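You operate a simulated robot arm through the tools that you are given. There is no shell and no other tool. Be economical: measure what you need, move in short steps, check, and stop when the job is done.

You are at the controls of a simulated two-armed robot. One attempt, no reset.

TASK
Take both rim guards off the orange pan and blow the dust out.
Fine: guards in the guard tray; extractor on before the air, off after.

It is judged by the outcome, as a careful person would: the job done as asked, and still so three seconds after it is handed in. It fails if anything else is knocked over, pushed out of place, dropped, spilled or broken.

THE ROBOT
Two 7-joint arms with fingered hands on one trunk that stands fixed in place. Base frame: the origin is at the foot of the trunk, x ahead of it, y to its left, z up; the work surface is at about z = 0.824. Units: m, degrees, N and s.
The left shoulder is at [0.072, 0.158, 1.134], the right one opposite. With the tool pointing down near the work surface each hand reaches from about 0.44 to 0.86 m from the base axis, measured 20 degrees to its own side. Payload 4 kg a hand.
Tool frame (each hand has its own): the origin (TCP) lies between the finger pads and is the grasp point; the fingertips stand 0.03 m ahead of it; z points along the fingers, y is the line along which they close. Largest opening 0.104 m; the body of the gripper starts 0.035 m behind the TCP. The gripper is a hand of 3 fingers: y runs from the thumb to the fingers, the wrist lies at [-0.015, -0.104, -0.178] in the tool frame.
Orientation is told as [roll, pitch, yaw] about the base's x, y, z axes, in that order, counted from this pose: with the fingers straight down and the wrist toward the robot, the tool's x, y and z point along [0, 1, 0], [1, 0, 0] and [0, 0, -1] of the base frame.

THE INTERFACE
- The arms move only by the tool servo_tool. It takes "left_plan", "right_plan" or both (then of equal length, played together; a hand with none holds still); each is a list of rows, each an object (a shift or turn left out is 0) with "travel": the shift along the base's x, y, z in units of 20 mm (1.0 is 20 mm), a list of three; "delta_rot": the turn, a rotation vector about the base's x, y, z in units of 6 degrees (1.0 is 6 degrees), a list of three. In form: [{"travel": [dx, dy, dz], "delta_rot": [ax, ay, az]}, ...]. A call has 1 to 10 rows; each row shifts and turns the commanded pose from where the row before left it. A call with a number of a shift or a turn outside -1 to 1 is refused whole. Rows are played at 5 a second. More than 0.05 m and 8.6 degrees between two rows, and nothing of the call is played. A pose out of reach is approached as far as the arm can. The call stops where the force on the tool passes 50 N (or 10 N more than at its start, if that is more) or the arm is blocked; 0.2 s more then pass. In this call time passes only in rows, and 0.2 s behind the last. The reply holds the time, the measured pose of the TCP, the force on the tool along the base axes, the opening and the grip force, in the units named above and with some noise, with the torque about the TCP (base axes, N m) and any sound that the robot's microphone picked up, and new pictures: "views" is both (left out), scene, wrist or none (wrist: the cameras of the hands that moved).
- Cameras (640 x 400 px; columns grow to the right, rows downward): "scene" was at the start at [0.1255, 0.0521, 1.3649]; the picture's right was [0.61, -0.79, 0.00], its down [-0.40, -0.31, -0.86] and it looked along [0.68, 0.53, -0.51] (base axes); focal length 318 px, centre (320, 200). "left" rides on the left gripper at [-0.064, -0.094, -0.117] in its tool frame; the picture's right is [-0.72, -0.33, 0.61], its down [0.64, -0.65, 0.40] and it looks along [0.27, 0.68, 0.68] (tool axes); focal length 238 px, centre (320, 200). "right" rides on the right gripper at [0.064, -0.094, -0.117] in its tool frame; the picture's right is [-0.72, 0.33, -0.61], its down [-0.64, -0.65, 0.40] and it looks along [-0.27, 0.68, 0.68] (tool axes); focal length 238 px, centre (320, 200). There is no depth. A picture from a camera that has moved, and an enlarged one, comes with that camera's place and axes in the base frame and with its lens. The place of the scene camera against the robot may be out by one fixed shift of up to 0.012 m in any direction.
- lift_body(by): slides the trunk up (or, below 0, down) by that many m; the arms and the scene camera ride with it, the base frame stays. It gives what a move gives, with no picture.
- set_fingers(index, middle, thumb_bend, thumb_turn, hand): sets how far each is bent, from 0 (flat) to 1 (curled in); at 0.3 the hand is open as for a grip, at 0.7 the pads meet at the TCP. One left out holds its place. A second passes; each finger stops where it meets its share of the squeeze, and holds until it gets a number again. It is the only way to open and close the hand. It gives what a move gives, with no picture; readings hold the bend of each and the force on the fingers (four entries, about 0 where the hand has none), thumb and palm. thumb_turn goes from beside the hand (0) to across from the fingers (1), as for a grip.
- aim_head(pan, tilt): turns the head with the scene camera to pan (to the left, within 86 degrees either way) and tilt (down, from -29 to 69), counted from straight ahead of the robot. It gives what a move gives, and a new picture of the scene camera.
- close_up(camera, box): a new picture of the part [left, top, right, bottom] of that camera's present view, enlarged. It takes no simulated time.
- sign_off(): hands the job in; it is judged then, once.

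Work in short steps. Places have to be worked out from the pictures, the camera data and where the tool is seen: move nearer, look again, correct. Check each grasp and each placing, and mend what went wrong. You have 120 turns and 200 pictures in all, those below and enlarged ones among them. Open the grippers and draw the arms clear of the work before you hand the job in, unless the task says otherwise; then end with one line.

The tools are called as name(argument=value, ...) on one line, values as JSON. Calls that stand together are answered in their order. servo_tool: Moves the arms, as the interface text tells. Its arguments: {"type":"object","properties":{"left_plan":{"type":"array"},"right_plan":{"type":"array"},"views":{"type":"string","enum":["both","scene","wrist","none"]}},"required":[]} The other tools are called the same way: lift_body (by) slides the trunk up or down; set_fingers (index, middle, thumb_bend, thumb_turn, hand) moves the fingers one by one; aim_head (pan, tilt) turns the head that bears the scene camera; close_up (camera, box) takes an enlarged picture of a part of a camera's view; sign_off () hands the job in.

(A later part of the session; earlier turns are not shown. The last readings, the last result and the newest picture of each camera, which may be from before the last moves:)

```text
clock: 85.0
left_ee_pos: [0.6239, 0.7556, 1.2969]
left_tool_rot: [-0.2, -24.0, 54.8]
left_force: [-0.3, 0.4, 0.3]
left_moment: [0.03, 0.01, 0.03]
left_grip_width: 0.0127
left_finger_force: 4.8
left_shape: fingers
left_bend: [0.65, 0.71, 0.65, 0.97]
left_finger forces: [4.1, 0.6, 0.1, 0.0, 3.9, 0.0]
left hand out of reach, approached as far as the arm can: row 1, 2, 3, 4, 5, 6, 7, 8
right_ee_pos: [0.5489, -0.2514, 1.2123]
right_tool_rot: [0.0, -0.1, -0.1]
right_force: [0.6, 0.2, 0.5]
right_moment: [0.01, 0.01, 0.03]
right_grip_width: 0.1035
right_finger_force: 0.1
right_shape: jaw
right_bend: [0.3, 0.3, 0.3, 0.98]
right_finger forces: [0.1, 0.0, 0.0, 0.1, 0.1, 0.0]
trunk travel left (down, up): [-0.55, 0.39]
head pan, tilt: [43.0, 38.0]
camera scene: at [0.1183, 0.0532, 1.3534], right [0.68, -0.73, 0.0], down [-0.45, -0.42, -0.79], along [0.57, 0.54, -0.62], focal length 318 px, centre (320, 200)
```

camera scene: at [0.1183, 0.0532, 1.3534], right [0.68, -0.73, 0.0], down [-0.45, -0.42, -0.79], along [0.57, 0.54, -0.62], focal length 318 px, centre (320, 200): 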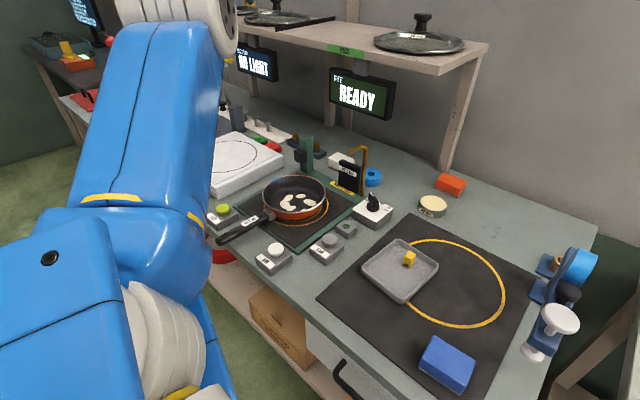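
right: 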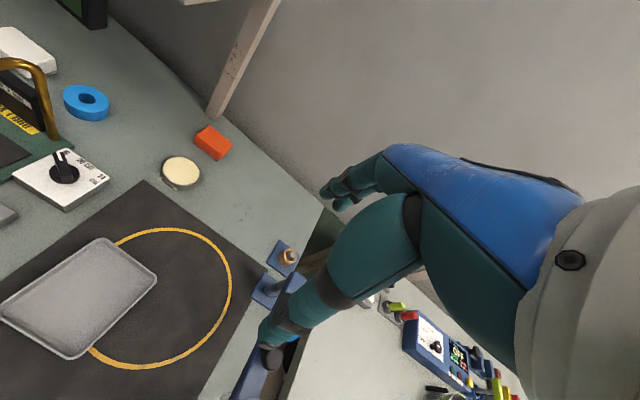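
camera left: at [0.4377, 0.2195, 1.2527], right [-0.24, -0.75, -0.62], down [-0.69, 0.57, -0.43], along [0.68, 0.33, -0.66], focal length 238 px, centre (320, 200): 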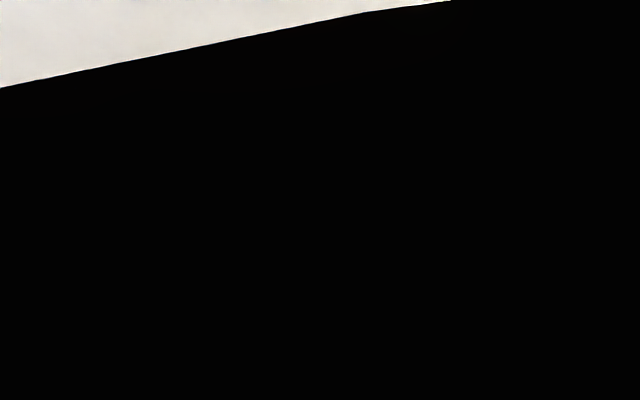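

I now combine small upward-tangential steps with slight inward pull, undoing the tilt, to get the elbow to start flexing.

servo_tool(left_plan=[{"travel": [-0.2, -0.2, 0.3], "delta_rot": [-0.35, 0.35, 0]}, {"travel": [-0.2, -0.2, 0.3], "delta_rot": [-0.35, 0.35, 0]}, {"travel": [-0.2, -0.2, 0.3], "delta_rot": [-0.35, 0.35, 0]}, {"travel": [-0.2, -0.2, 0.3], "delta_rot": [-0.35, 0.35, 0]}, {"travel": [-0.2, -0.2, 0.3], "delta_rot": [-0.35, 0.35, 0]}, {"travel": [-0.25, -0.25, 0.3], "delta_rot": [-0.35, 0.35, 0]}, {"travel": [-0.25, -0.25, 0.3], "delta_rot": [-0.35, 0.35, 0]}, {"travel": [-0.3, -0.3, 0.3], "delta_rot": [-0.35, 0.35, 0]}, {"travel": [-0.3, -0.3, 0.3]}, {"travel": [-0.3, -0.3, 0.3]}], views="scene")

```text
clock: 87.2
left_ee_pos: [0.5401, 0.6723, 1.3364]
left_tool_rot: [3.7, -0.4, 53.9]
left_force: [-1.1, -0.3, -0.2]
left_moment: [-0.02, 0.03, -0.02]
left_grip_width: 0.0126
left_finger_force: 4.9
left_shape: fingers
left_bend: [0.65, 0.71, 0.65, 0.97]
left_finger forces: [4.1, 0.5, 0.1, 0.0, 3.9, 0.0]
left hand out of reach, approached as far as the arm can: row 1, 2, 3, 4, 5, 6, 7, 8, 10
right_ee_pos: [0.549, -0.2518, 1.2137]
right_tool_rot: [0.1, -0.3, 0.0]
right_force: [0.2, 0.2, 0.1]
right_moment: [0.04, -0.01, 0.02]
right_grip_width: 0.1037
right_finger_force: 0.0
right_shape: jaw
right_bend: [0.3, 0.3, 0.3, 0.98]
right_finger forces: [0.0, 0.0, 0.1, 0.1, 0.0, 0.0]
trunk travel left (down, up): [-0.55, 0.39]
head pan, tilt: [43.0, 38.0]
camera scene: at [0.1175, 0.0527, 1.3535], right [0.68, -0.73, 0.0], down [-0.45, -0.42, -0.79], along [0.58, 0.54, -0.62], focal length 318 px, centre (320, 200)
```

scene: 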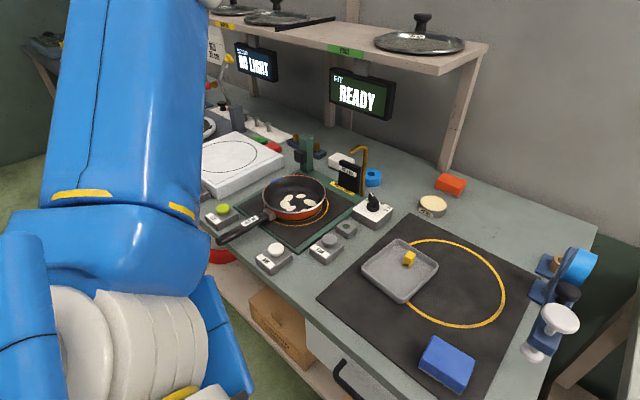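

I look up at the arm to see the actual elbow geometry.

aim_head(pan=52, tilt=-10)

```text
clock: 88.4
left_ee_pos: [0.541, 0.6734, 1.3372]
left_tool_rot: [3.9, -0.4, 53.9]
left_force: [0.1, -0.2, 0.6]
left_moment: [0.01, -0.01, -0.03]
left_grip_width: 0.0125
left_finger_force: 4.0
left_shape: fingers
left_bend: [0.65, 0.71, 0.65, 0.97]
left_finger forces: [4.2, 0.6, 0.0, 0.0, 3.8, 0.0]
right_ee_pos: [0.5481, -0.2512, 1.2123]
right_tool_rot: [0.1, -0.2, 0.0]
right_force: [-0.1, 0.3, -0.3]
right_moment: [-0.03, 0.01, -0.02]
right_grip_width: 0.1036
right_finger_force: 0.0
right_shape: jaw
right_bend: [0.3, 0.3, 0.3, 0.98]
right_finger forces: [0.1, 0.0, 0.0, 0.0, 0.1, 0.0]
trunk travel left (down, up): [-0.55, 0.39]
head pan, tilt: [52.0, -10.0]
camera scene: at [0.1071, 0.0607, 1.4293], right [0.79, -0.62, 0.0], down [0.1, 0.14, -0.99], along [0.61, 0.78, 0.17], focal length 318 px, centre (320, 200)
```

scene: 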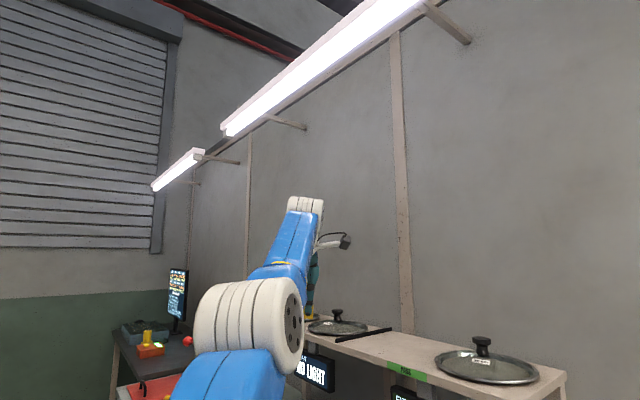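

The elbow's axis is horizontal, so flexion is vertical. I test the downward direction with a small inward component.

servo_tool(left_plan=[{"travel": [0.15, 0.15, -0.6]}, {"travel": [0.15, 0.15, -0.6]}, {"travel": [0.15, 0.15, -0.6]}, {"travel": [0.1, 0.1, -0.6]}, {"travel": [0.1, 0.1, -0.6]}, {"travel": [0, 0, -0.6]}, {"travel": [0, 0, -0.6]}, {"travel": [-0.1, -0.1, -0.6]}, {"travel": [-0.2, -0.2, -0.6]}, {"travel": [-0.2, -0.2, -0.6]}], views="scene")

```text
clock: 90.6
left_ee_pos: [0.5788, 0.7107, 1.2387]
left_tool_rot: [3.8, -0.4, 53.9]
left_force: [-0.2, 0.4, 0.1]
left_moment: [-0.01, -0.01, -0.02]
left_grip_width: 0.0126
left_finger_force: 4.1
left_shape: fingers
left_bend: [0.65, 0.71, 0.65, 0.97]
left_finger forces: [4.1, 0.5, 0.0, 0.0, 3.9, 0.1]
left hand out of reach, approached as far as the arm can: row 1, 3, 4, 5, 6, 7, 8, 9, 10
right_ee_pos: [0.5489, -0.2508, 1.2125]
right_tool_rot: [0.1, -0.2, 0.0]
right_force: [0.0, 0.6, -0.5]
right_moment: [-0.02, -0.02, 0.0]
right_grip_width: 0.1037
right_finger_force: 0.1
right_shape: jaw
right_bend: [0.3, 0.3, 0.3, 0.98]
right_finger forces: [0.0, 0.0, 0.0, 0.1, 0.0, 0.0]
trunk travel left (down, up): [-0.55, 0.39]
head pan, tilt: [52.0, -10.0]
camera scene: at [0.1076, 0.0613, 1.4293], right [0.79, -0.62, 0.0], down [0.1, 0.14, -0.99], along [0.61, 0.78, 0.17], focal length 318 px, centre (320, 200)
```

scene: 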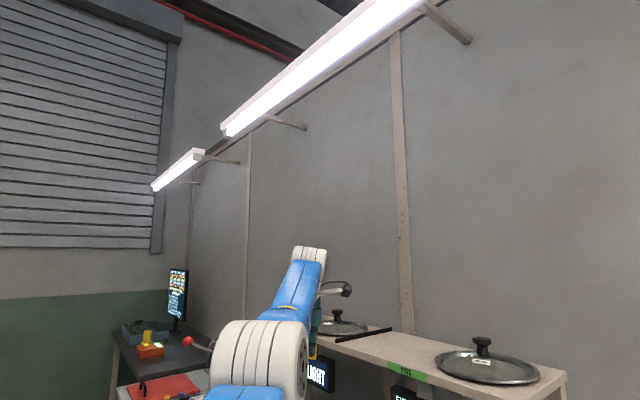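

Upward steps with a very small inward part worked before; I repeat that pattern consistently.

servo_tool(left_plan=[{"travel": [-0.25, -0.35, 0.8]}, {"travel": [-0.25, -0.35, 0.8]}, {"travel": [-0.3, -0.45, 0.8]}, {"travel": [-0.3, -0.45, 0.8]}, {"travel": [-0.3, -0.45, 0.8]}, {"travel": [-0.4, -0.5, 0.8]}, {"travel": [-0.4, -0.5, 0.8]}, {"travel": [-0.4, -0.5, 0.6]}, {"travel": [-0.4, -0.5, 0.5]}, {"travel": [-0.4, -0.5, 0.4]}], views="scene")

```text
clock: 92.8
left_ee_pos: [0.5238, 0.6284, 1.3959]
left_tool_rot: [3.9, -0.3, 54.0]
left_force: [0.5, 0.3, 0.2]
left_moment: [-0.01, 0.03, 0.01]
left_grip_width: 0.0127
left_finger_force: 3.6
left_shape: fingers
left_bend: [0.66, 0.71, 0.65, 0.97]
left_finger forces: [4.0, 0.4, 0.0, 0.1, 3.8, 0.0]
left hand out of reach, approached as far as the arm can: row 3, 6, 8, 9, 10
right_ee_pos: [0.5489, -0.2523, 1.2122]
right_tool_rot: [0.1, -0.2, 0.0]
right_force: [0.5, -0.4, 0.1]
right_moment: [0.01, -0.03, 0.01]
right_grip_width: 0.1039
right_finger_force: 0.0
right_shape: jaw
right_bend: [0.3, 0.3, 0.3, 0.98]
right_finger forces: [0.0, 0.0, 0.0, 0.0, 0.0, 0.1]
trunk travel left (down, up): [-0.55, 0.39]
head pan, tilt: [52.0, -10.0]
camera scene: at [0.1064, 0.0598, 1.4295], right [0.79, -0.62, 0.0], down [0.1, 0.14, -0.98], along [0.61, 0.78, 0.17], focal length 318 px, centre (320, 200)
```

scene: 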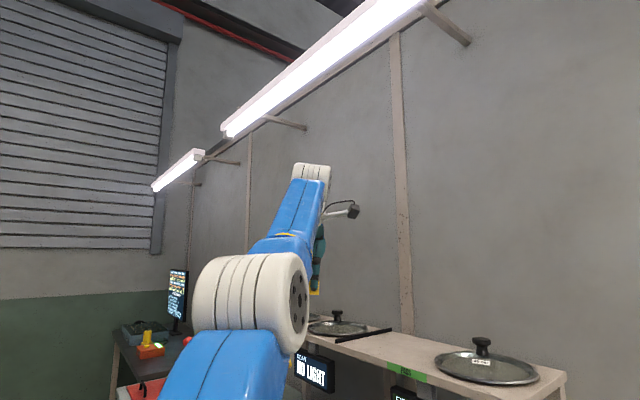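

The elbow is probably caught slightly past straight, so inward pulls press it into its stop. I stretch fully outward first, then move purely tangentially downward before pulling in.

servo_tool(left_plan=[{"travel": [0.62, 0.58, -0.5]}, {"travel": [0.62, 0.58, -0.6]}, {"travel": [0.45, 0.42, -0.8]}, {"travel": [0.42, 0.4, -0.8]}, {"travel": [0.38, 0.36, -0.85]}, {"travel": [0.34, 0.33, -0.88]}, {"travel": [0.25, 0.25, -0.9]}, {"travel": [0.15, 0.15, -0.9]}, {"travel": [0.0, 0.0, -0.9]}, {"travel": [-0.2, -0.2, -0.9]}], views="none")

```text
clock: 95.0
left_ee_pos: [0.5742, 0.6837, 1.2288]
left_tool_rot: [3.8, -0.6, 53.8]
left_force: [-0.2, 0.5, 0.1]
left_moment: [0.0, 0.0, -0.03]
left_grip_width: 0.0123
left_finger_force: 4.1
left_shape: fingers
left_bend: [0.66, 0.71, 0.65, 0.97]
left_finger forces: [4.1, 0.4, 0.0, 0.0, 3.9, 0.0]
left hand out of reach, approached as far as the arm can: row 1, 2
right_ee_pos: [0.5501, -0.2496, 1.2134]
right_tool_rot: [0.1, -0.1, 0.0]
right_force: [-0.6, 0.0, 0.1]
right_moment: [0.0, 0.01, -0.01]
right_grip_width: 0.1038
right_finger_force: 0.0
right_shape: jaw
right_bend: [0.3, 0.3, 0.3, 0.98]
right_finger forces: [0.0, 0.0, 0.0, 0.0, 0.1, 0.0]
trunk travel left (down, up): [-0.55, 0.39]
head pan, tilt: [52.0, -10.0]
```

It worked: the downward rows were all in reach, so the elbow is flexing. I continue down and inward.

servo_tool(left_plan=[{"travel": [-0.3, -0.3, -0.8]}, {"travel": [-0.4, -0.5, -0.8]}, {"travel": [-0.5, -0.7, -0.7]}, {"travel": [-0.5, -0.7, -0.5]}, {"travel": [-0.5, -0.8, -0.3]}, {"travel": [-0.5, -0.8, -0.3]}, {"travel": [-0.5, -0.8, 0]}, {"travel": [-0.5, -0.8, 0]}], views="none")

aim_head(pan=43, tilt=32)

```text
clock: 96.8
left_ee_pos: [0.4985, 0.5729, 1.1613]
left_tool_rot: [3.8, -0.5, 53.9]
left_force: [0.6, -0.4, 0.5]
left_moment: [-0.02, 0.01, -0.02]
left_grip_width: 0.0122
left_finger_force: 4.5
left_shape: fingers
left_bend: [0.66, 0.71, 0.65, 0.97]
left_finger forces: [3.8, 0.4, 0.0, 0.0, 3.8, 0.0]
right_ee_pos: [0.5479, -0.2519, 1.2133]
right_tool_rot: [0.1, -0.3, 0.0]
right_force: [0.2, 0.4, 0.3]
right_moment: [-0.02, 0.0, -0.01]
right_grip_width: 0.1038
right_finger_force: 0.0
right_shape: jaw
right_bend: [0.3, 0.3, 0.3, 0.98]
right_finger forces: [0.1, 0.1, 0.0, 0.1, 0.0, 0.0]
trunk travel left (down, up): [-0.55, 0.39]
head pan, tilt: [52.0, -10.0]
```

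```text
clock: 97.9
left_ee_pos: [0.4995, 0.5734, 1.1611]
left_tool_rot: [3.9, -0.6, 53.9]
left_force: [0.8, -0.1, -0.6]
left_moment: [-0.01, -0.02, -0.03]
left_grip_width: 0.0121
left_finger_force: 4.3
left_shape: fingers
left_bend: [0.66, 0.71, 0.65, 0.97]
left_finger forces: [3.9, 0.3, 0.1, 0.1, 3.9, 0.0]
right_ee_pos: [0.5491, -0.2515, 1.2132]
right_tool_rot: [-0.1, -0.1, 0.0]
right_force: [-0.6, -0.1, 0.1]
right_moment: [-0.02, 0.0, 0.0]
right_grip_width: 0.1035
right_finger_force: 0.1
right_shape: jaw
right_bend: [0.3, 0.3, 0.3, 0.98]
right_finger forces: [0.0, 0.0, 0.0, 0.0, 0.0, 0.0]
trunk travel left (down, up): [-0.55, 0.39]
head pan, tilt: [43.0, 32.0]
camera scene: at [0.1202, 0.0557, 1.3627], right [0.68, -0.73, 0.0], down [-0.39, -0.36, -0.85], along [0.62, 0.58, -0.53], focal length 318 px, centre (320, 200)
```

scene: 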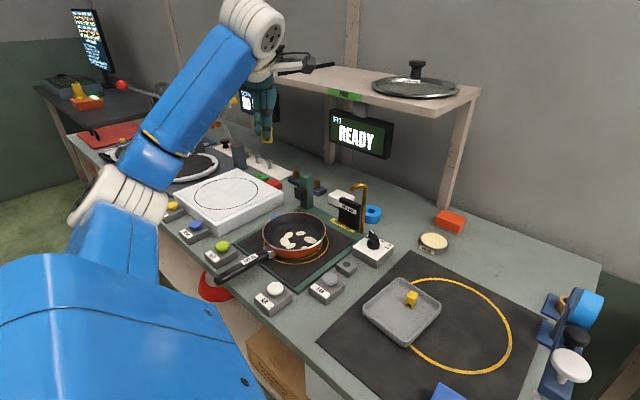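

The arm is back in the left-elbow posture with the guard still held. I turn yaw back to 90° and descend to carry height.

servo_tool(left_plan=[{"travel": [0.35, -0.3, -0.8], "delta_rot": [0, 0, 1]}, {"travel": [0.35, -0.3, -0.8], "delta_rot": [0, 0, 1]}, {"travel": [0.35, -0.3, -0.8], "delta_rot": [0, 0, 1]}, {"travel": [0.35, -0.3, -0.8], "delta_rot": [0, 0, 1]}, {"travel": [0.35, -0.3, -0.8], "delta_rot": [-0.3, 0, 1]}, {"travel": [0.35, -0.3, -0.8], "delta_rot": [-0.3, 0, 1]}], views="scene")

```text
clock: 99.3
left_ee_pos: [0.543, 0.5352, 1.0639]
left_tool_rot: [3.5, 3.0, 90.0]
left_force: [0.0, 0.5, -0.8]
left_moment: [0.0, -0.02, -0.03]
left_grip_width: 0.0121
left_finger_force: 3.9
left_shape: fingers
left_bend: [0.66, 0.71, 0.65, 0.97]
left_finger forces: [3.8, 0.3, 0.0, 0.0, 3.8, 0.0]
right_ee_pos: [0.5501, -0.2509, 1.2114]
right_tool_rot: [0.0, -0.2, 0.0]
right_force: [0.2, -0.5, 1.0]
right_moment: [0.01, 0.01, 0.0]
right_grip_width: 0.1035
right_finger_force: 0.1
right_shape: jaw
right_bend: [0.3, 0.3, 0.3, 0.98]
right_finger forces: [0.1, 0.0, 0.0, 0.0, 0.0, 0.0]
trunk travel left (down, up): [-0.55, 0.39]
head pan, tilt: [43.0, 32.0]
camera scene: at [0.1216, 0.0553, 1.3625], right [0.68, -0.73, 0.0], down [-0.39, -0.36, -0.85], along [0.62, 0.58, -0.53], focal length 318 px, centre (320, 200)
```

scene: 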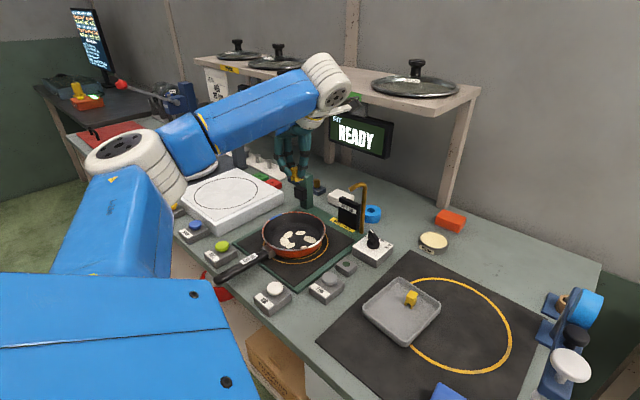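

Good posture, as on the first trip. I carry on to the tray via x≈0.575.

servo_tool(left_plan=[{"travel": [0, -1, -0.4]}, {"travel": [0, -1, -0.4]}, {"travel": [0, -1, -0.4]}, {"travel": [0, -1, -0.4]}, {"travel": [0, -1, -0.4]}, {"travel": [0.2, -1, -0.4]}, {"travel": [0.3, -1, 0]}, {"travel": [0.3, -1, 0]}, {"travel": [0.3, -1, 0]}, {"travel": [0.3, -1, 0]}], views="scene")

```text
clock: 101.5
left_ee_pos: [0.5695, 0.3354, 1.0154]
left_tool_rot: [3.5, 2.9, 89.9]
left_force: [-1.1, 0.3, -0.3]
left_moment: [-0.02, 0.0, -0.03]
left_grip_width: 0.0124
left_finger_force: 4.4
left_shape: fingers
left_bend: [0.66, 0.71, 0.65, 0.97]
left_finger forces: [3.8, 0.2, 0.0, 0.0, 3.9, 0.1]
right_ee_pos: [0.5498, -0.2535, 1.211]
right_tool_rot: [0.1, -0.2, 0.0]
right_force: [-0.2, 0.8, 0.9]
right_moment: [0.03, 0.01, 0.01]
right_grip_width: 0.1035
right_finger_force: 0.0
right_shape: jaw
right_bend: [0.3, 0.3, 0.3, 0.98]
right_finger forces: [0.0, 0.0, 0.1, 0.1, 0.0, 0.1]
trunk travel left (down, up): [-0.55, 0.39]
head pan, tilt: [43.0, 32.0]
camera scene: at [0.1214, 0.0534, 1.3626], right [0.68, -0.73, 0.0], down [-0.39, -0.36, -0.85], along [0.62, 0.58, -0.53], focal length 318 px, centre (320, 200)
```

scene: 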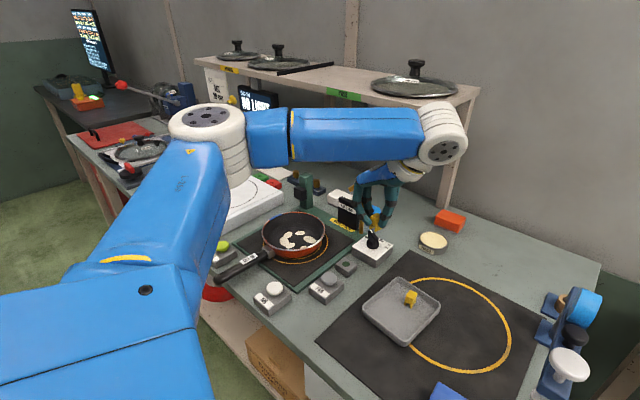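

Elbow stays left. I finish the sideways move and bring x back to ≈0.54.

servo_tool(left_plan=[{"travel": [0, -1, 0]}, {"travel": [0, -1, 0]}, {"travel": [0, -1, 0]}, {"travel": [0, -1, 0]}, {"travel": [0, -1, 0]}, {"travel": [-0.5, 0, -1]}, {"travel": [-0.5, 0, -1]}, {"travel": [-0.5, 0, -1]}], views="both")

close_up(camera="scene", box=[340, 230, 460, 350])

```text
clock: 103.3
left_ee_pos: [0.54, 0.2376, 0.9564]
left_tool_rot: [3.5, 3.0, 89.9]
left_force: [-0.2, -0.1, 0.2]
left_moment: [0.03, -0.02, 0.03]
left_grip_width: 0.012
left_finger_force: 3.6
left_shape: fingers
left_bend: [0.66, 0.71, 0.65, 0.97]
left_finger forces: [4.0, 0.2, 0.0, 0.0, 3.9, 0.0]
right_ee_pos: [0.5487, -0.2524, 1.2129]
right_tool_rot: [0.0, -0.1, 0.0]
right_force: [0.3, -0.6, 0.2]
right_moment: [0.02, -0.03, -0.02]
right_grip_width: 0.1034
right_finger_force: 0.0
right_shape: jaw
right_bend: [0.3, 0.3, 0.3, 0.98]
right_finger forces: [0.0, 0.0, 0.1, 0.0, 0.0, 0.1]
trunk travel left (down, up): [-0.55, 0.39]
head pan, tilt: [43.0, 32.0]
camera scene: at [0.121, 0.0547, 1.3626], right [0.68, -0.73, 0.0], down [-0.39, -0.36, -0.85], along [0.62, 0.58, -0.53], focal length 318 px, centre (320, 200)
camera left: at [0.61, 0.148, 1.0737], right [0.68, -0.36, -0.64], down [-0.67, -0.67, -0.33], along [-0.31, 0.65, -0.7], focal length 238 px, centre (320, 200)
```

scene: 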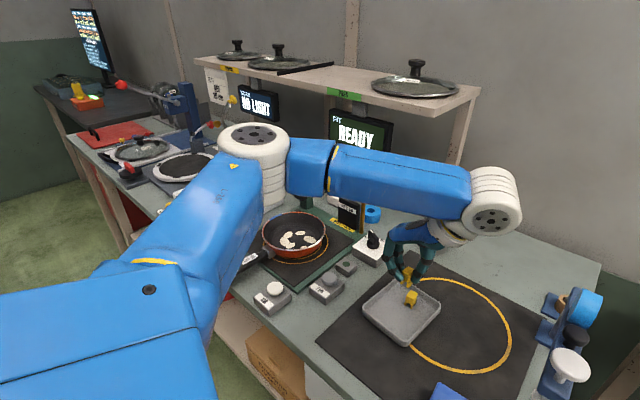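
left: 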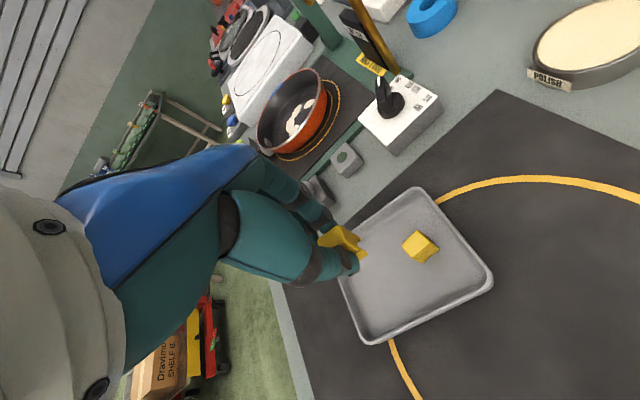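

```text
3.33 times, centred on (400, 290) of scene
camera zoom: at [0.121, 0.0547, 1.3626], right [0.68, -0.73, 0.0], down [-0.39, -0.36, -0.85], along [0.62, 0.58, -0.53], focal length 1061 px, centre (53, -100)
```

zoom: 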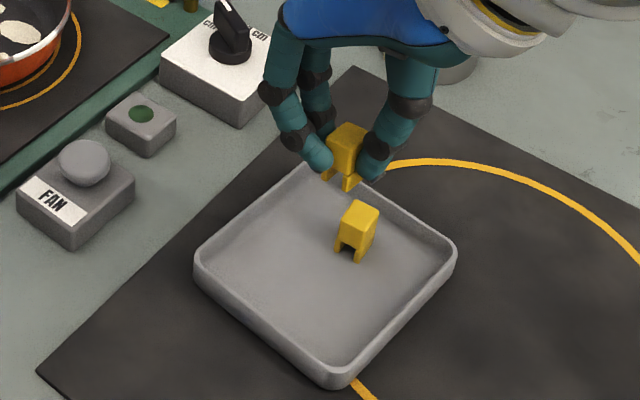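

Guard 1 sits at [0.576, 0.230]. I shift to x≈0.53 and lower to near the tray floor.

servo_tool(left_plan=[{"travel": [-0.5, -0.2, -1]}, {"travel": [0, 0, -1]}, {"travel": [0, 0, -1]}, {"travel": [0, 0, -0.9]}], views="wrist")

close_up(camera="scene", box=[340, 230, 460, 350])

```text
clock: 104.3
left_ee_pos: [0.5302, 0.2342, 0.8788]
left_tool_rot: [3.4, 2.9, 90.0]
left_force: [0.3, -0.2, -1.0]
left_moment: [0.0, 0.01, 0.02]
left_grip_width: 0.012
left_finger_force: 3.9
left_shape: fingers
left_bend: [0.66, 0.71, 0.65, 0.97]
left_finger forces: [3.9, 0.3, 0.1, 0.0, 4.0, 0.0]
right_ee_pos: [0.5489, -0.2523, 1.2127]
right_tool_rot: [0.1, -0.2, 0.1]
right_force: [0.3, -0.2, 0.4]
right_moment: [0.0, 0.0, -0.02]
right_grip_width: 0.1039
right_finger_force: 0.1
right_shape: jaw
right_bend: [0.3, 0.3, 0.3, 0.98]
right_finger forces: [0.1, 0.0, 0.0, 0.1, 0.1, 0.0]
trunk travel left (down, up): [-0.55, 0.39]
head pan, tilt: [43.0, 32.0]
camera left: at [0.601, 0.1451, 0.9961], right [0.68, -0.36, -0.64], down [-0.66, -0.67, -0.33], along [-0.31, 0.65, -0.7], focal length 238 px, centre (320, 200)
```

left: 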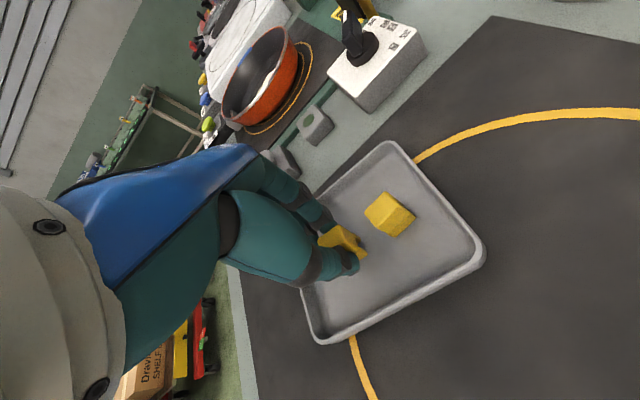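

```text
3.33 times, centred on (400, 290) of scene
camera zoom: at [0.1212, 0.0543, 1.3626], right [0.68, -0.73, 0.0], down [-0.39, -0.36, -0.85], along [0.62, 0.58, -0.53], focal length 1061 px, centre (53, -100)
```

zoom: 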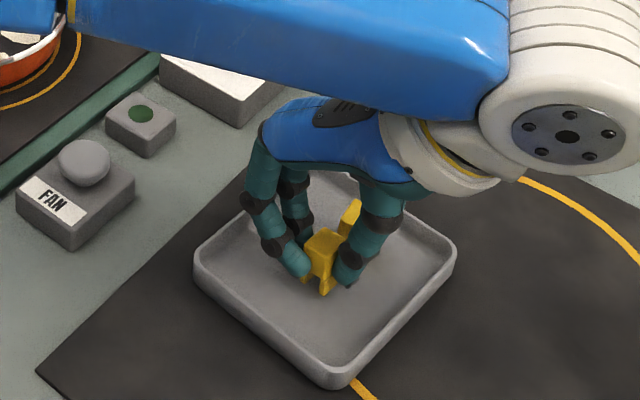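

Close to the floor and clear of guard 1. I lower in millimetre steps to contact.

servo_tool(left_plan=[{"travel": [0, 0, -0.2]}, {"travel": [0, 0, -0.2]}], views="none")

servo_tool(left_plan=[{"travel": [0, 0, -0.15]}], views="none")

close_up(camera="scene", box=[340, 230, 460, 350])

```text
clock: 104.9
left_ee_pos: [0.5303, 0.2319, 0.8689]
left_tool_rot: [3.6, 3.0, 90.0]
left_force: [0.5, -0.2, 0.8]
left_moment: [0.01, -0.02, 0.0]
left_grip_width: 0.0121
left_finger_force: 4.4
left_shape: fingers
left_bend: [0.66, 0.71, 0.65, 0.97]
left_finger forces: [4.1, 0.4, 0.0, 0.1, 4.2, 0.0]
right_ee_pos: [0.5481, -0.2533, 1.2121]
right_tool_rot: [0.1, 0.0, 0.0]
right_force: [0.8, 0.0, 0.8]
right_moment: [0.01, -0.01, -0.01]
right_grip_width: 0.1036
right_finger_force: 0.0
right_shape: jaw
right_bend: [0.3, 0.3, 0.3, 0.98]
right_finger forces: [0.1, 0.0, 0.0, 0.0, 0.1, 0.1]
trunk travel left (down, up): [-0.55, 0.39]
head pan, tilt: [43.0, 32.0]
```

```text
clock: 105.3
left_ee_pos: [0.5283, 0.2327, 0.8683]
left_tool_rot: [3.4, 2.9, 89.9]
left_force: [-0.9, -0.6, 4.9]
left_moment: [0.02, 0.04, 0.02]
left_grip_width: 0.0118
left_finger_force: 5.3
left_shape: fingers
left_bend: [0.66, 0.71, 0.65, 0.97]
left_finger forces: [4.8, 0.7, 0.0, 0.0, 5.1, 0.0]
right_ee_pos: [0.547, -0.2533, 1.2127]
right_tool_rot: [0.1, -0.2, 0.1]
right_force: [0.3, 0.5, -0.3]
right_moment: [0.0, 0.0, 0.01]
right_grip_width: 0.1037
right_finger_force: 0.1
right_shape: jaw
right_bend: [0.3, 0.3, 0.3, 0.98]
right_finger forces: [0.1, 0.0, 0.1, 0.0, 0.1, 0.1]
trunk travel left (down, up): [-0.55, 0.39]
head pan, tilt: [43.0, 32.0]
```

```text
3.33 times, centred on (400, 290) of scene
camera zoom: at [0.1194, 0.0534, 1.3629], right [0.68, -0.73, 0.0], down [-0.39, -0.36, -0.85], along [0.62, 0.58, -0.53], focal length 1061 px, centre (53, -100)
```

zoom: 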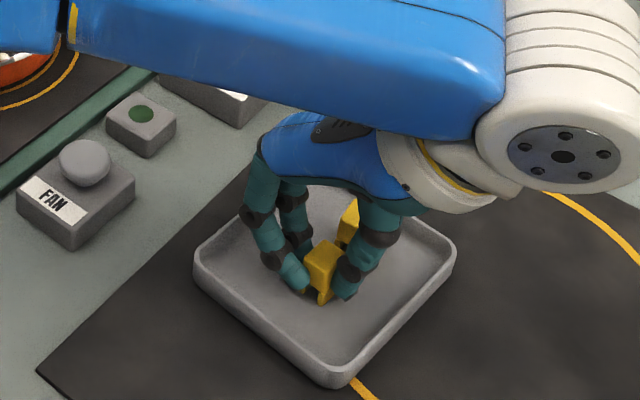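

Contact made (4.9 N). I release and lift straight up.

set_fingers(hand="left", index=0.58, middle=0.6, thumb_bend=0.57)

servo_tool(left_plan=[{"travel": [0, 0, 0.4]}, {"travel": [0, 0, 0.8]}, {"travel": [0, 0, 1]}, {"travel": [0, 0, 1]}, {"travel": [0, 0, 1]}, {"travel": [0, 0, 1]}, {"travel": [0, 0, 1]}], views="both")

close_up(camera="scene", box=[340, 230, 460, 350])

```text
clock: 106.3
left_ee_pos: [0.5292, 0.2328, 0.8667]
left_tool_rot: [3.5, 2.8, 89.9]
left_force: [0.5, 0.2, 0.3]
left_moment: [-0.02, 0.02, 0.01]
left_grip_width: 0.0345
left_finger_force: 0.1
left_shape: fingers
left_bend: [0.57, 0.6, 0.56, 0.97]
left_finger forces: [0.0, 0.1, 0.1, 0.1, 0.0, 0.0]
right_ee_pos: [0.549, -0.2531, 1.2133]
right_tool_rot: [0.1, -0.1, 0.0]
right_force: [-0.7, 0.5, 0.0]
right_moment: [0.01, 0.0, -0.02]
right_grip_width: 0.1035
right_finger_force: 0.0
right_shape: jaw
right_bend: [0.3, 0.3, 0.3, 0.98]
right_finger forces: [0.0, 0.1, 0.1, 0.1, 0.0, 0.1]
trunk travel left (down, up): [-0.55, 0.39]
head pan, tilt: [43.0, 32.0]
```

```text
clock: 107.9
left_ee_pos: [0.5299, 0.2314, 0.9918]
left_tool_rot: [3.5, 2.8, 90.0]
left_force: [-0.5, 0.2, 0.1]
left_moment: [-0.04, -0.02, 0.03]
left_grip_width: 0.0346
left_finger_force: 0.1
left_shape: fingers
left_bend: [0.57, 0.6, 0.56, 0.97]
left_finger forces: [0.1, 0.0, 0.0, 0.0, 0.1, 0.0]
right_ee_pos: [0.5477, -0.2529, 1.2129]
right_tool_rot: [0.1, -0.2, -0.1]
right_force: [-0.3, 0.0, 0.0]
right_moment: [-0.01, 0.02, 0.02]
right_grip_width: 0.1036
right_finger_force: 0.1
right_shape: jaw
right_bend: [0.3, 0.3, 0.3, 0.98]
right_finger forces: [0.1, 0.0, 0.0, 0.0, 0.1, 0.0]
trunk travel left (down, up): [-0.55, 0.39]
head pan, tilt: [43.0, 32.0]
camera scene: at [0.1202, 0.0536, 1.3627], right [0.68, -0.73, 0.0], down [-0.39, -0.36, -0.85], along [0.62, 0.58, -0.53], focal length 318 px, centre (320, 200)
camera left: at [0.6001, 0.1426, 1.1094], right [0.68, -0.36, -0.64], down [-0.66, -0.67, -0.33], along [-0.31, 0.65, -0.69], focal length 238 px, centre (320, 200)
```

scene: 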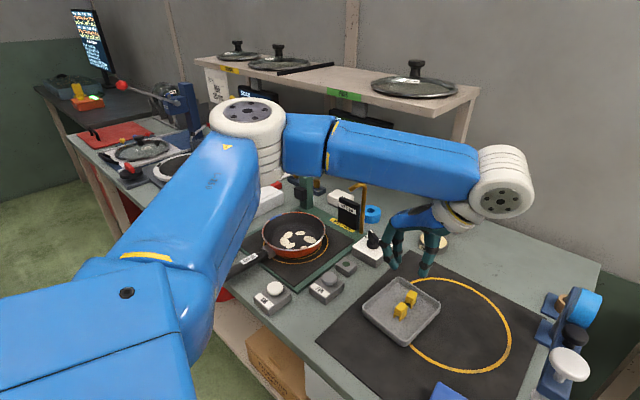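
left: 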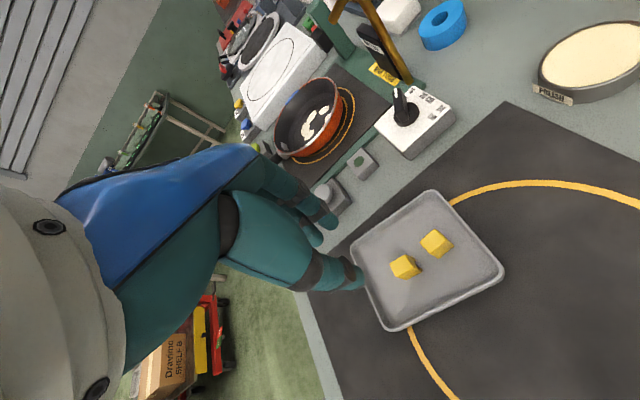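

```text
3.33 times, centred on (400, 290) of scene
camera zoom: at [0.1202, 0.0536, 1.3627], right [0.68, -0.73, 0.0], down [-0.39, -0.36, -0.85], along [0.62, 0.58, -0.53], focal length 1061 px, centre (53, -100)
```

zoom: 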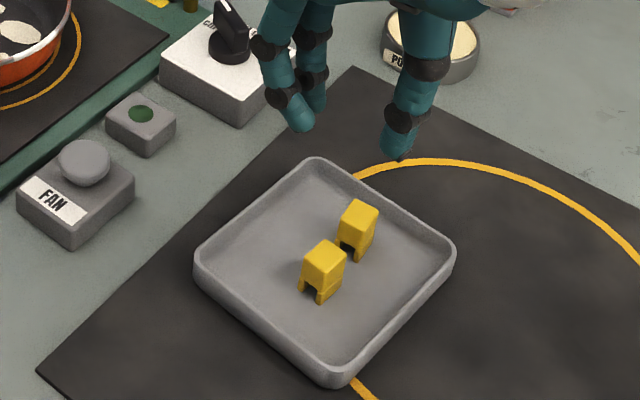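

Both guards stand in the tray. Now I check the pan's placement on the station before the air.

close_up(camera="scene", box=[220, 180, 400, 310])

close_up(camera="left", box=[220, 0, 460, 240])

```text
3.08 times, centred on (310, 245) of scene
camera zoom: at [0.1202, 0.0536, 1.3627], right [0.68, -0.73, 0.0], down [-0.39, -0.36, -0.85], along [0.62, 0.58, -0.53], focal length 979 px, centre (351, 62)
```

zoom: 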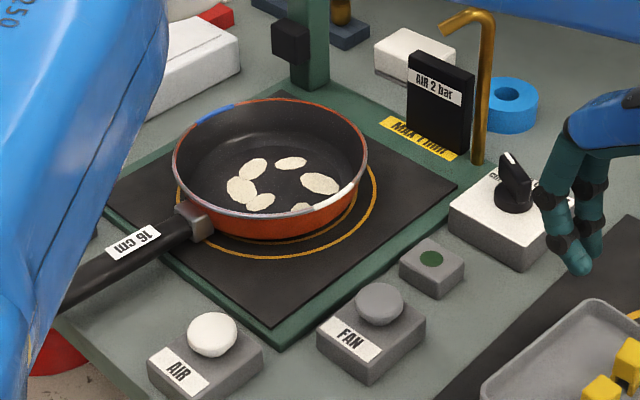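

```text
1.67 times, centred on (340, 120) of left
camera zoom: at [0.6001, 0.1426, 1.1094], right [0.68, -0.36, -0.64], down [-0.66, -0.67, -0.33], along [-0.31, 0.65, -0.69], focal length 397 px, centre (287, 333)
```

zoom: 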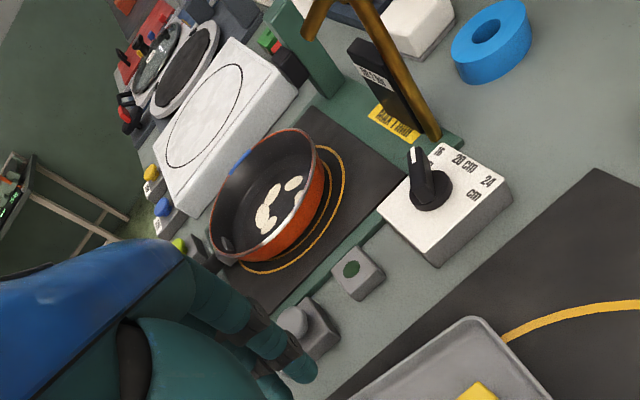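

The pan sits centred on the ring. FAN's button is at ≈[0.497, 0.378, 0.865]. I close the fingers to a point, raise, and move back left to turn to a natural yaw.

set_fingers(hand="left", index=0.7, middle=0.7, thumb_bend=0.68)

servo_tool(left_plan=[{"travel": [0.5, 0.5, 1]}, {"travel": [0.5, 1, 1]}, {"travel": [0, 1, 0.5]}, {"travel": [0, 1, 0.5]}, {"travel": [0, 1, 0.5]}, {"travel": [0, 1, 0]}, {"travel": [0, 1, 0]}, {"travel": [0, 1, 0]}, {"travel": [0, 1, 0]}, {"travel": [0, 1, 0]}], views="none")

servo_tool(left_plan=[{"travel": [-0.3, 0.5, 0], "delta_rot": [0, 0, -1]}, {"travel": [-0.3, 0.5, 0], "delta_rot": [0, 0, -1]}, {"travel": [-0.3, 0, 0], "delta_rot": [0, 0, -1]}, {"travel": [-0.3, 0, 0], "delta_rot": [0, 0, -1]}, {"travel": [-0.3, 0, 0], "delta_rot": [0, 0, -1]}, {"travel": [-0.3, 0, 0], "delta_rot": [0, 0, -1]}, {"travel": [0, 0, 0], "delta_rot": [0, 0, -1]}, {"travel": [0, 0, 0], "delta_rot": [-0.5, 0, -1]}], views="both")

```text
clock: 108.9
left_ee_pos: [0.5303, 0.2312, 0.9913]
left_tool_rot: [3.4, 2.9, 89.9]
left_force: [-0.2, -0.8, 0.0]
left_moment: [-0.02, -0.04, -0.01]
left_grip_width: 0.0039
left_finger_force: 0.0
left_shape: fingers
left_bend: [0.7, 0.7, 0.68, 0.97]
left_finger forces: [0.0, 0.1, 0.1, 0.0, 0.0, 0.0]
right_ee_pos: [0.5491, -0.2529, 1.2127]
right_tool_rot: [0.1, -0.2, 0.0]
right_force: [-0.1, -0.1, 0.2]
right_moment: [-0.01, 0.03, 0.04]
right_grip_width: 0.1038
right_finger_force: 0.0
right_shape: jaw
right_bend: [0.3, 0.3, 0.3, 0.98]
right_finger forces: [0.0, 0.0, 0.0, 0.0, 0.0, 0.0]
trunk travel left (down, up): [-0.55, 0.39]
head pan, tilt: [43.0, 32.0]
```

```text
clock: 111.1
left_ee_pos: [0.5499, 0.4227, 1.0609]
left_tool_rot: [3.5, 3.2, 90.1]
left_force: [-0.2, -0.4, 0.9]
left_moment: [-0.02, -0.01, 0.03]
left_grip_width: 0.0041
left_finger_force: 0.0
left_shape: fingers
left_bend: [0.7, 0.7, 0.68, 0.97]
left_finger forces: [0.0, 0.0, 0.0, 0.0, 0.1, 0.0]
right_ee_pos: [0.5492, -0.2511, 1.213]
right_tool_rot: [-0.1, -0.2, 0.0]
right_force: [-0.9, -1.1, 0.1]
right_moment: [0.01, -0.01, 0.0]
right_grip_width: 0.1036
right_finger_force: 0.1
right_shape: jaw
right_bend: [0.3, 0.3, 0.3, 0.98]
right_finger forces: [0.0, 0.0, 0.0, 0.0, 0.0, 0.0]
trunk travel left (down, up): [-0.55, 0.39]
head pan, tilt: [43.0, 32.0]
```

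```text
clock: 112.9
left_ee_pos: [0.5128, 0.4425, 1.0619]
left_tool_rot: [1.3, 5.1, 41.7]
left_force: [-0.2, -0.4, 1.0]
left_moment: [0.01, -0.02, 0.0]
left_grip_width: 0.0037
left_finger_force: 0.0
left_shape: fingers
left_bend: [0.7, 0.7, 0.68, 0.97]
left_finger forces: [0.0, 0.1, 0.0, 0.1, 0.0, 0.0]
right_ee_pos: [0.5478, -0.251, 1.2131]
right_tool_rot: [0.0, -0.2, -0.1]
right_force: [-0.2, -0.6, 0.2]
right_moment: [-0.04, -0.02, -0.02]
right_grip_width: 0.1038
right_finger_force: 0.0
right_shape: jaw
right_bend: [0.3, 0.3, 0.3, 0.98]
right_finger forces: [0.0, 0.1, 0.0, 0.0, 0.1, 0.1]
trunk travel left (down, up): [-0.55, 0.39]
head pan, tilt: [43.0, 32.0]
camera scene: at [0.1193, 0.0556, 1.3627], right [0.68, -0.73, 0.0], down [-0.39, -0.36, -0.85], along [0.62, 0.58, -0.53], focal length 318 px, centre (320, 200)
camera left: at [0.4948, 0.3374, 1.1853], right [0.18, -0.78, -0.6], down [-0.94, 0.03, -0.33], along [0.28, 0.63, -0.73], focal length 238 px, centre (320, 200)
```

scene: 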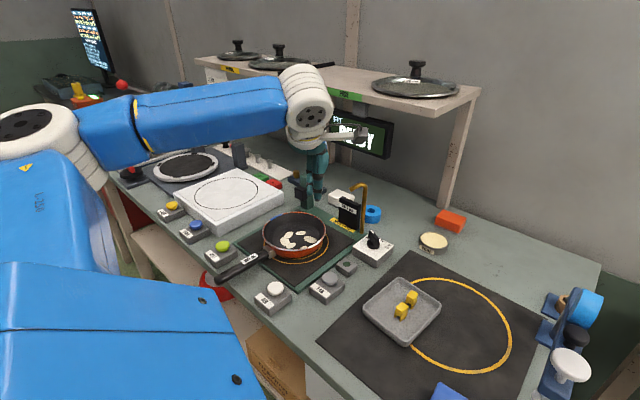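
left: 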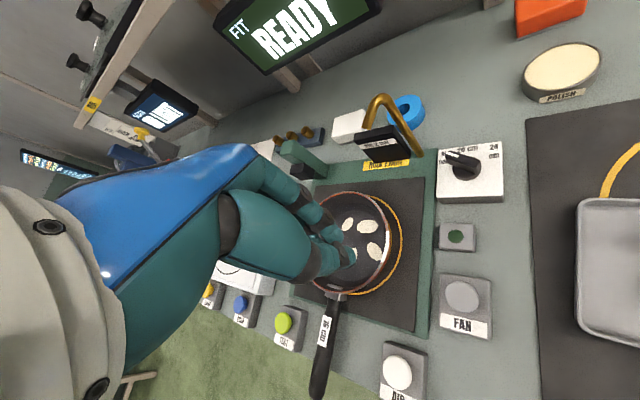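

Elbow stays left. Cameras agree on FAN at ≈[0.496, 0.381] and AIR at ≈[0.396, 0.441]. I move above FAN and descend to z≈0.93.

servo_tool(left_plan=[{"travel": [-0.3, -1, 0]}, {"travel": [-0.3, -1, 0]}, {"travel": [-0.2, -1, 0]}, {"travel": [0, 0, -1]}, {"travel": [0, 0, -1]}, {"travel": [0, 0, -1]}, {"travel": [0, 0, -1]}, {"travel": [0, 0, -1]}, {"travel": [0, 0, -1]}, {"travel": [0, 0, -0.5]}], views="both")

close_up(camera="scene", box=[270, 220, 390, 320])

```text
clock: 115.1
left_ee_pos: [0.4977, 0.3831, 0.9335]
left_tool_rot: [1.3, 5.1, 41.8]
left_force: [0.6, 0.2, 0.1]
left_moment: [0.01, -0.01, -0.03]
left_grip_width: 0.0037
left_finger_force: 0.0
left_shape: fingers
left_bend: [0.7, 0.7, 0.68, 0.97]
left_finger forces: [0.0, 0.0, 0.0, 0.0, 0.1, 0.1]
right_ee_pos: [0.5494, -0.2523, 1.213]
right_tool_rot: [0.1, 0.0, 0.1]
right_force: [0.1, 0.7, 0.2]
right_moment: [0.0, -0.03, 0.02]
right_grip_width: 0.1036
right_finger_force: 0.0
right_shape: jaw
right_bend: [0.3, 0.3, 0.3, 0.98]
right_finger forces: [0.0, 0.0, 0.0, 0.0, 0.1, 0.1]
trunk travel left (down, up): [-0.55, 0.39]
head pan, tilt: [43.0, 32.0]
camera scene: at [0.1201, 0.0553, 1.3627], right [0.68, -0.73, 0.0], down [-0.39, -0.36, -0.85], along [0.62, 0.58, -0.53], focal length 318 px, centre (320, 200)
camera left: at [0.4796, 0.2776, 1.057], right [0.19, -0.78, -0.6], down [-0.94, 0.03, -0.33], along [0.27, 0.63, -0.73], focal length 238 px, centre (320, 200)
```

scene: 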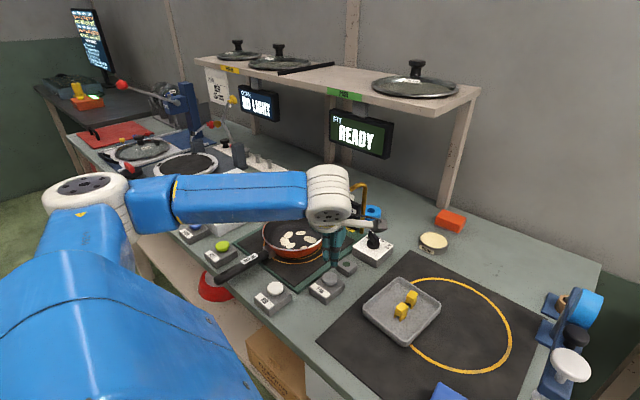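
left: 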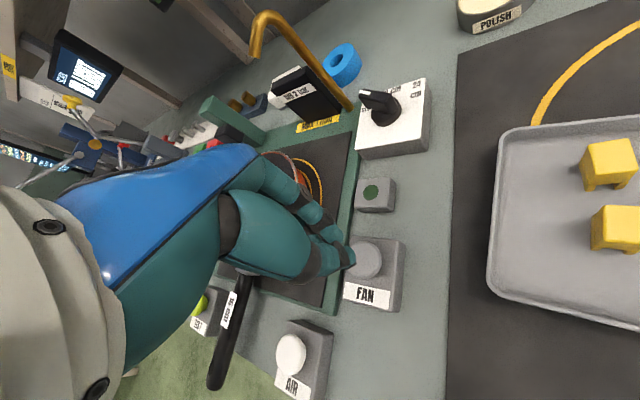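

```text
4.00 times, centred on (330, 270) of scene
camera zoom: at [0.1201, 0.0553, 1.3627], right [0.68, -0.73, 0.0], down [-0.39, -0.36, -0.85], along [0.62, 0.58, -0.53], focal length 1273 px, centre (280, -80)
```

zoom: 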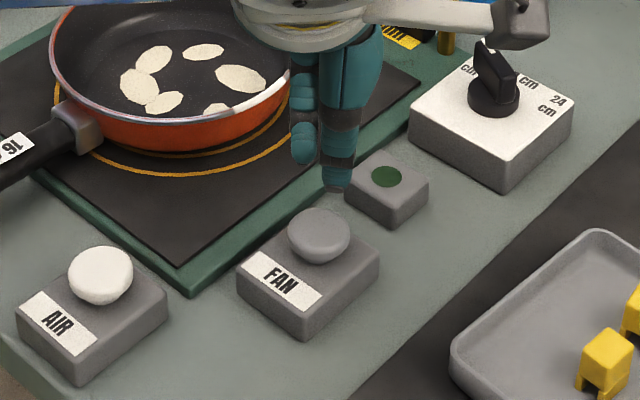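

The thumb tip leads the cluster, about 1 cm to −y of the button centre; I shift to line it up, then descend toward contact.

servo_tool(left_plan=[{"travel": [-0.15, 0.4, 0]}, {"travel": [0, 0, -0.6]}, {"travel": [0, 0, -0.5]}], views="wrist")

close_up(camera="scene", box=[270, 220, 390, 320])

```text
clock: 115.9
left_ee_pos: [0.4946, 0.3879, 0.9101]
left_tool_rot: [1.3, 5.1, 41.8]
left_force: [-0.4, 0.6, 0.0]
left_moment: [0.02, -0.02, 0.01]
left_grip_width: 0.004
left_finger_force: 0.0
left_shape: fingers
left_bend: [0.7, 0.7, 0.68, 0.97]
left_finger forces: [0.1, 0.1, 0.0, 0.1, 0.0, 0.0]
right_ee_pos: [0.5492, -0.2504, 1.213]
right_tool_rot: [0.0, 0.0, 0.0]
right_force: [-0.6, 0.4, 0.1]
right_moment: [0.0, -0.01, -0.04]
right_grip_width: 0.1038
right_finger_force: 0.0
right_shape: jaw
right_bend: [0.3, 0.3, 0.3, 0.98]
right_finger forces: [0.0, 0.1, 0.1, 0.1, 0.0, 0.0]
trunk travel left (down, up): [-0.55, 0.39]
head pan, tilt: [43.0, 32.0]
camera left: at [0.4768, 0.2849, 1.0337], right [0.19, -0.78, -0.6], down [-0.94, 0.03, -0.33], along [0.27, 0.63, -0.73], focal length 238 px, centre (320, 200)
```

left: 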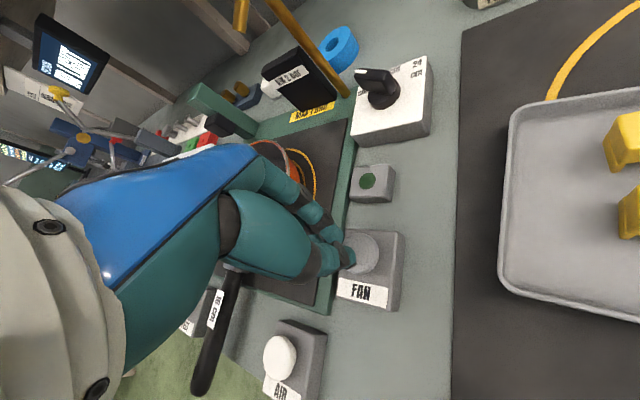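

```text
4.00 times, centred on (330, 270) of scene
camera zoom: at [0.1204, 0.0553, 1.3626], right [0.68, -0.73, 0.0], down [-0.39, -0.36, -0.85], along [0.62, 0.58, -0.53], focal length 1273 px, centre (280, -80)
```

zoom: 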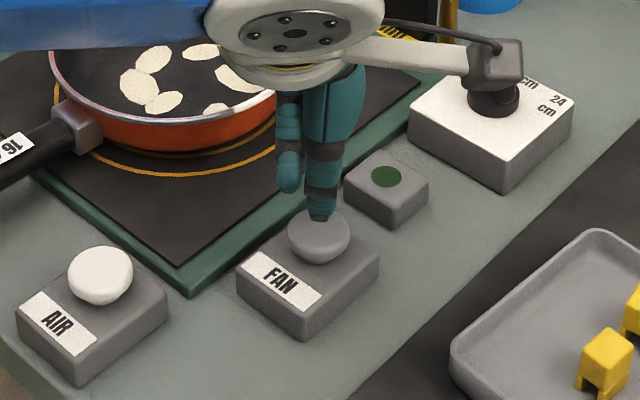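

The thumb tip is right above the button. I press in small steps.

servo_tool(left_plan=[{"travel": [0, 0, -0.25]}, {"travel": [0, 0, -0.25]}, {"travel": [0, 0, -0.2]}], views="none")

close_up(camera="scene", box=[270, 220, 390, 320])

```text
clock: 116.7
left_ee_pos: [0.494, 0.3908, 0.8951]
left_tool_rot: [1.2, 5.0, 41.8]
left_force: [-0.9, -0.9, 0.1]
left_moment: [-0.02, -0.02, 0.0]
left_grip_width: 0.0038
left_finger_force: 0.0
left_shape: fingers
left_bend: [0.7, 0.7, 0.68, 0.97]
left_finger forces: [0.0, 0.0, 0.0, 0.0, 0.1, 0.1]
right_ee_pos: [0.5494, -0.2514, 1.2123]
right_tool_rot: [0.1, -0.1, -0.1]
right_force: [-0.7, -0.3, -0.1]
right_moment: [0.01, 0.04, 0.02]
right_grip_width: 0.1036
right_finger_force: 0.0
right_shape: jaw
right_bend: [0.3, 0.3, 0.3, 0.98]
right_finger forces: [0.1, 0.1, 0.1, 0.0, 0.0, 0.0]
trunk travel left (down, up): [-0.55, 0.39]
head pan, tilt: [43.0, 32.0]
```

```text
4.00 times, centred on (330, 270) of scene
camera zoom: at [0.12, 0.0552, 1.3627], right [0.68, -0.73, 0.0], down [-0.39, -0.36, -0.85], along [0.62, 0.58, -0.53], focal length 1273 px, centre (280, -80)
```

zoom: 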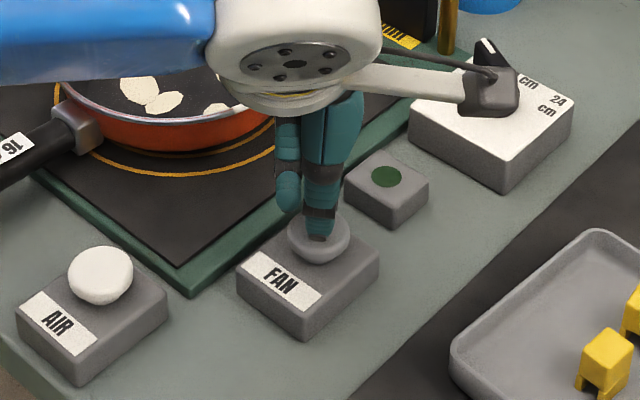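

Just above contact. A few more millimetres, checking the lamp and force.

servo_tool(left_plan=[{"travel": [0, 0, -0.15]}, {"travel": [0, 0, -0.15]}, {"travel": [0, 0, -0.15]}], views="none")

close_up(camera="scene", box=[270, 220, 390, 320])

```text
clock: 117.5
left_ee_pos: [0.4956, 0.3899, 0.8868]
left_tool_rot: [1.4, 5.1, 41.8]
left_force: [1.7, 1.0, 3.1]
left_moment: [0.01, -0.06, 0.0]
left_grip_width: 0.0035
left_finger_force: 1.0
left_shape: fingers
left_bend: [0.7, 0.7, 0.68, 0.97]
left_finger forces: [2.0, 0.0, 0.1, 0.1, 0.0, 0.0]
right_ee_pos: [0.5491, -0.251, 1.2126]
right_tool_rot: [0.1, -0.2, 0.0]
right_force: [-0.5, 0.3, -0.1]
right_moment: [-0.01, 0.01, 0.04]
right_grip_width: 0.1037
right_finger_force: 0.0
right_shape: jaw
right_bend: [0.3, 0.3, 0.3, 0.98]
right_finger forces: [0.0, 0.0, 0.1, 0.0, 0.1, 0.1]
trunk travel left (down, up): [-0.55, 0.39]
head pan, tilt: [43.0, 32.0]
heard: click
```

```text
4.00 times, centred on (330, 270) of scene
camera zoom: at [0.1198, 0.055, 1.3627], right [0.68, -0.73, 0.0], down [-0.39, -0.36, -0.85], along [0.62, 0.58, -0.53], focal length 1273 px, centre (280, -80)
```

zoom: 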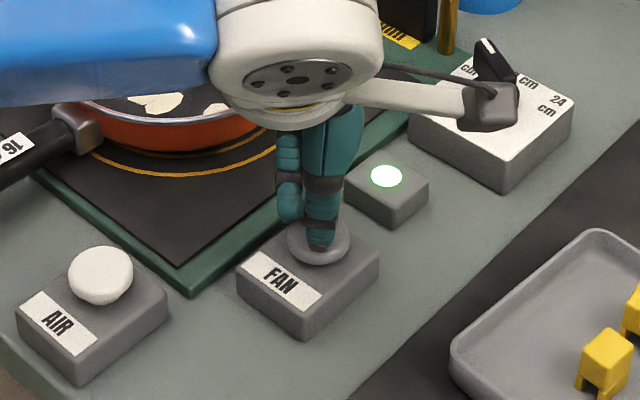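

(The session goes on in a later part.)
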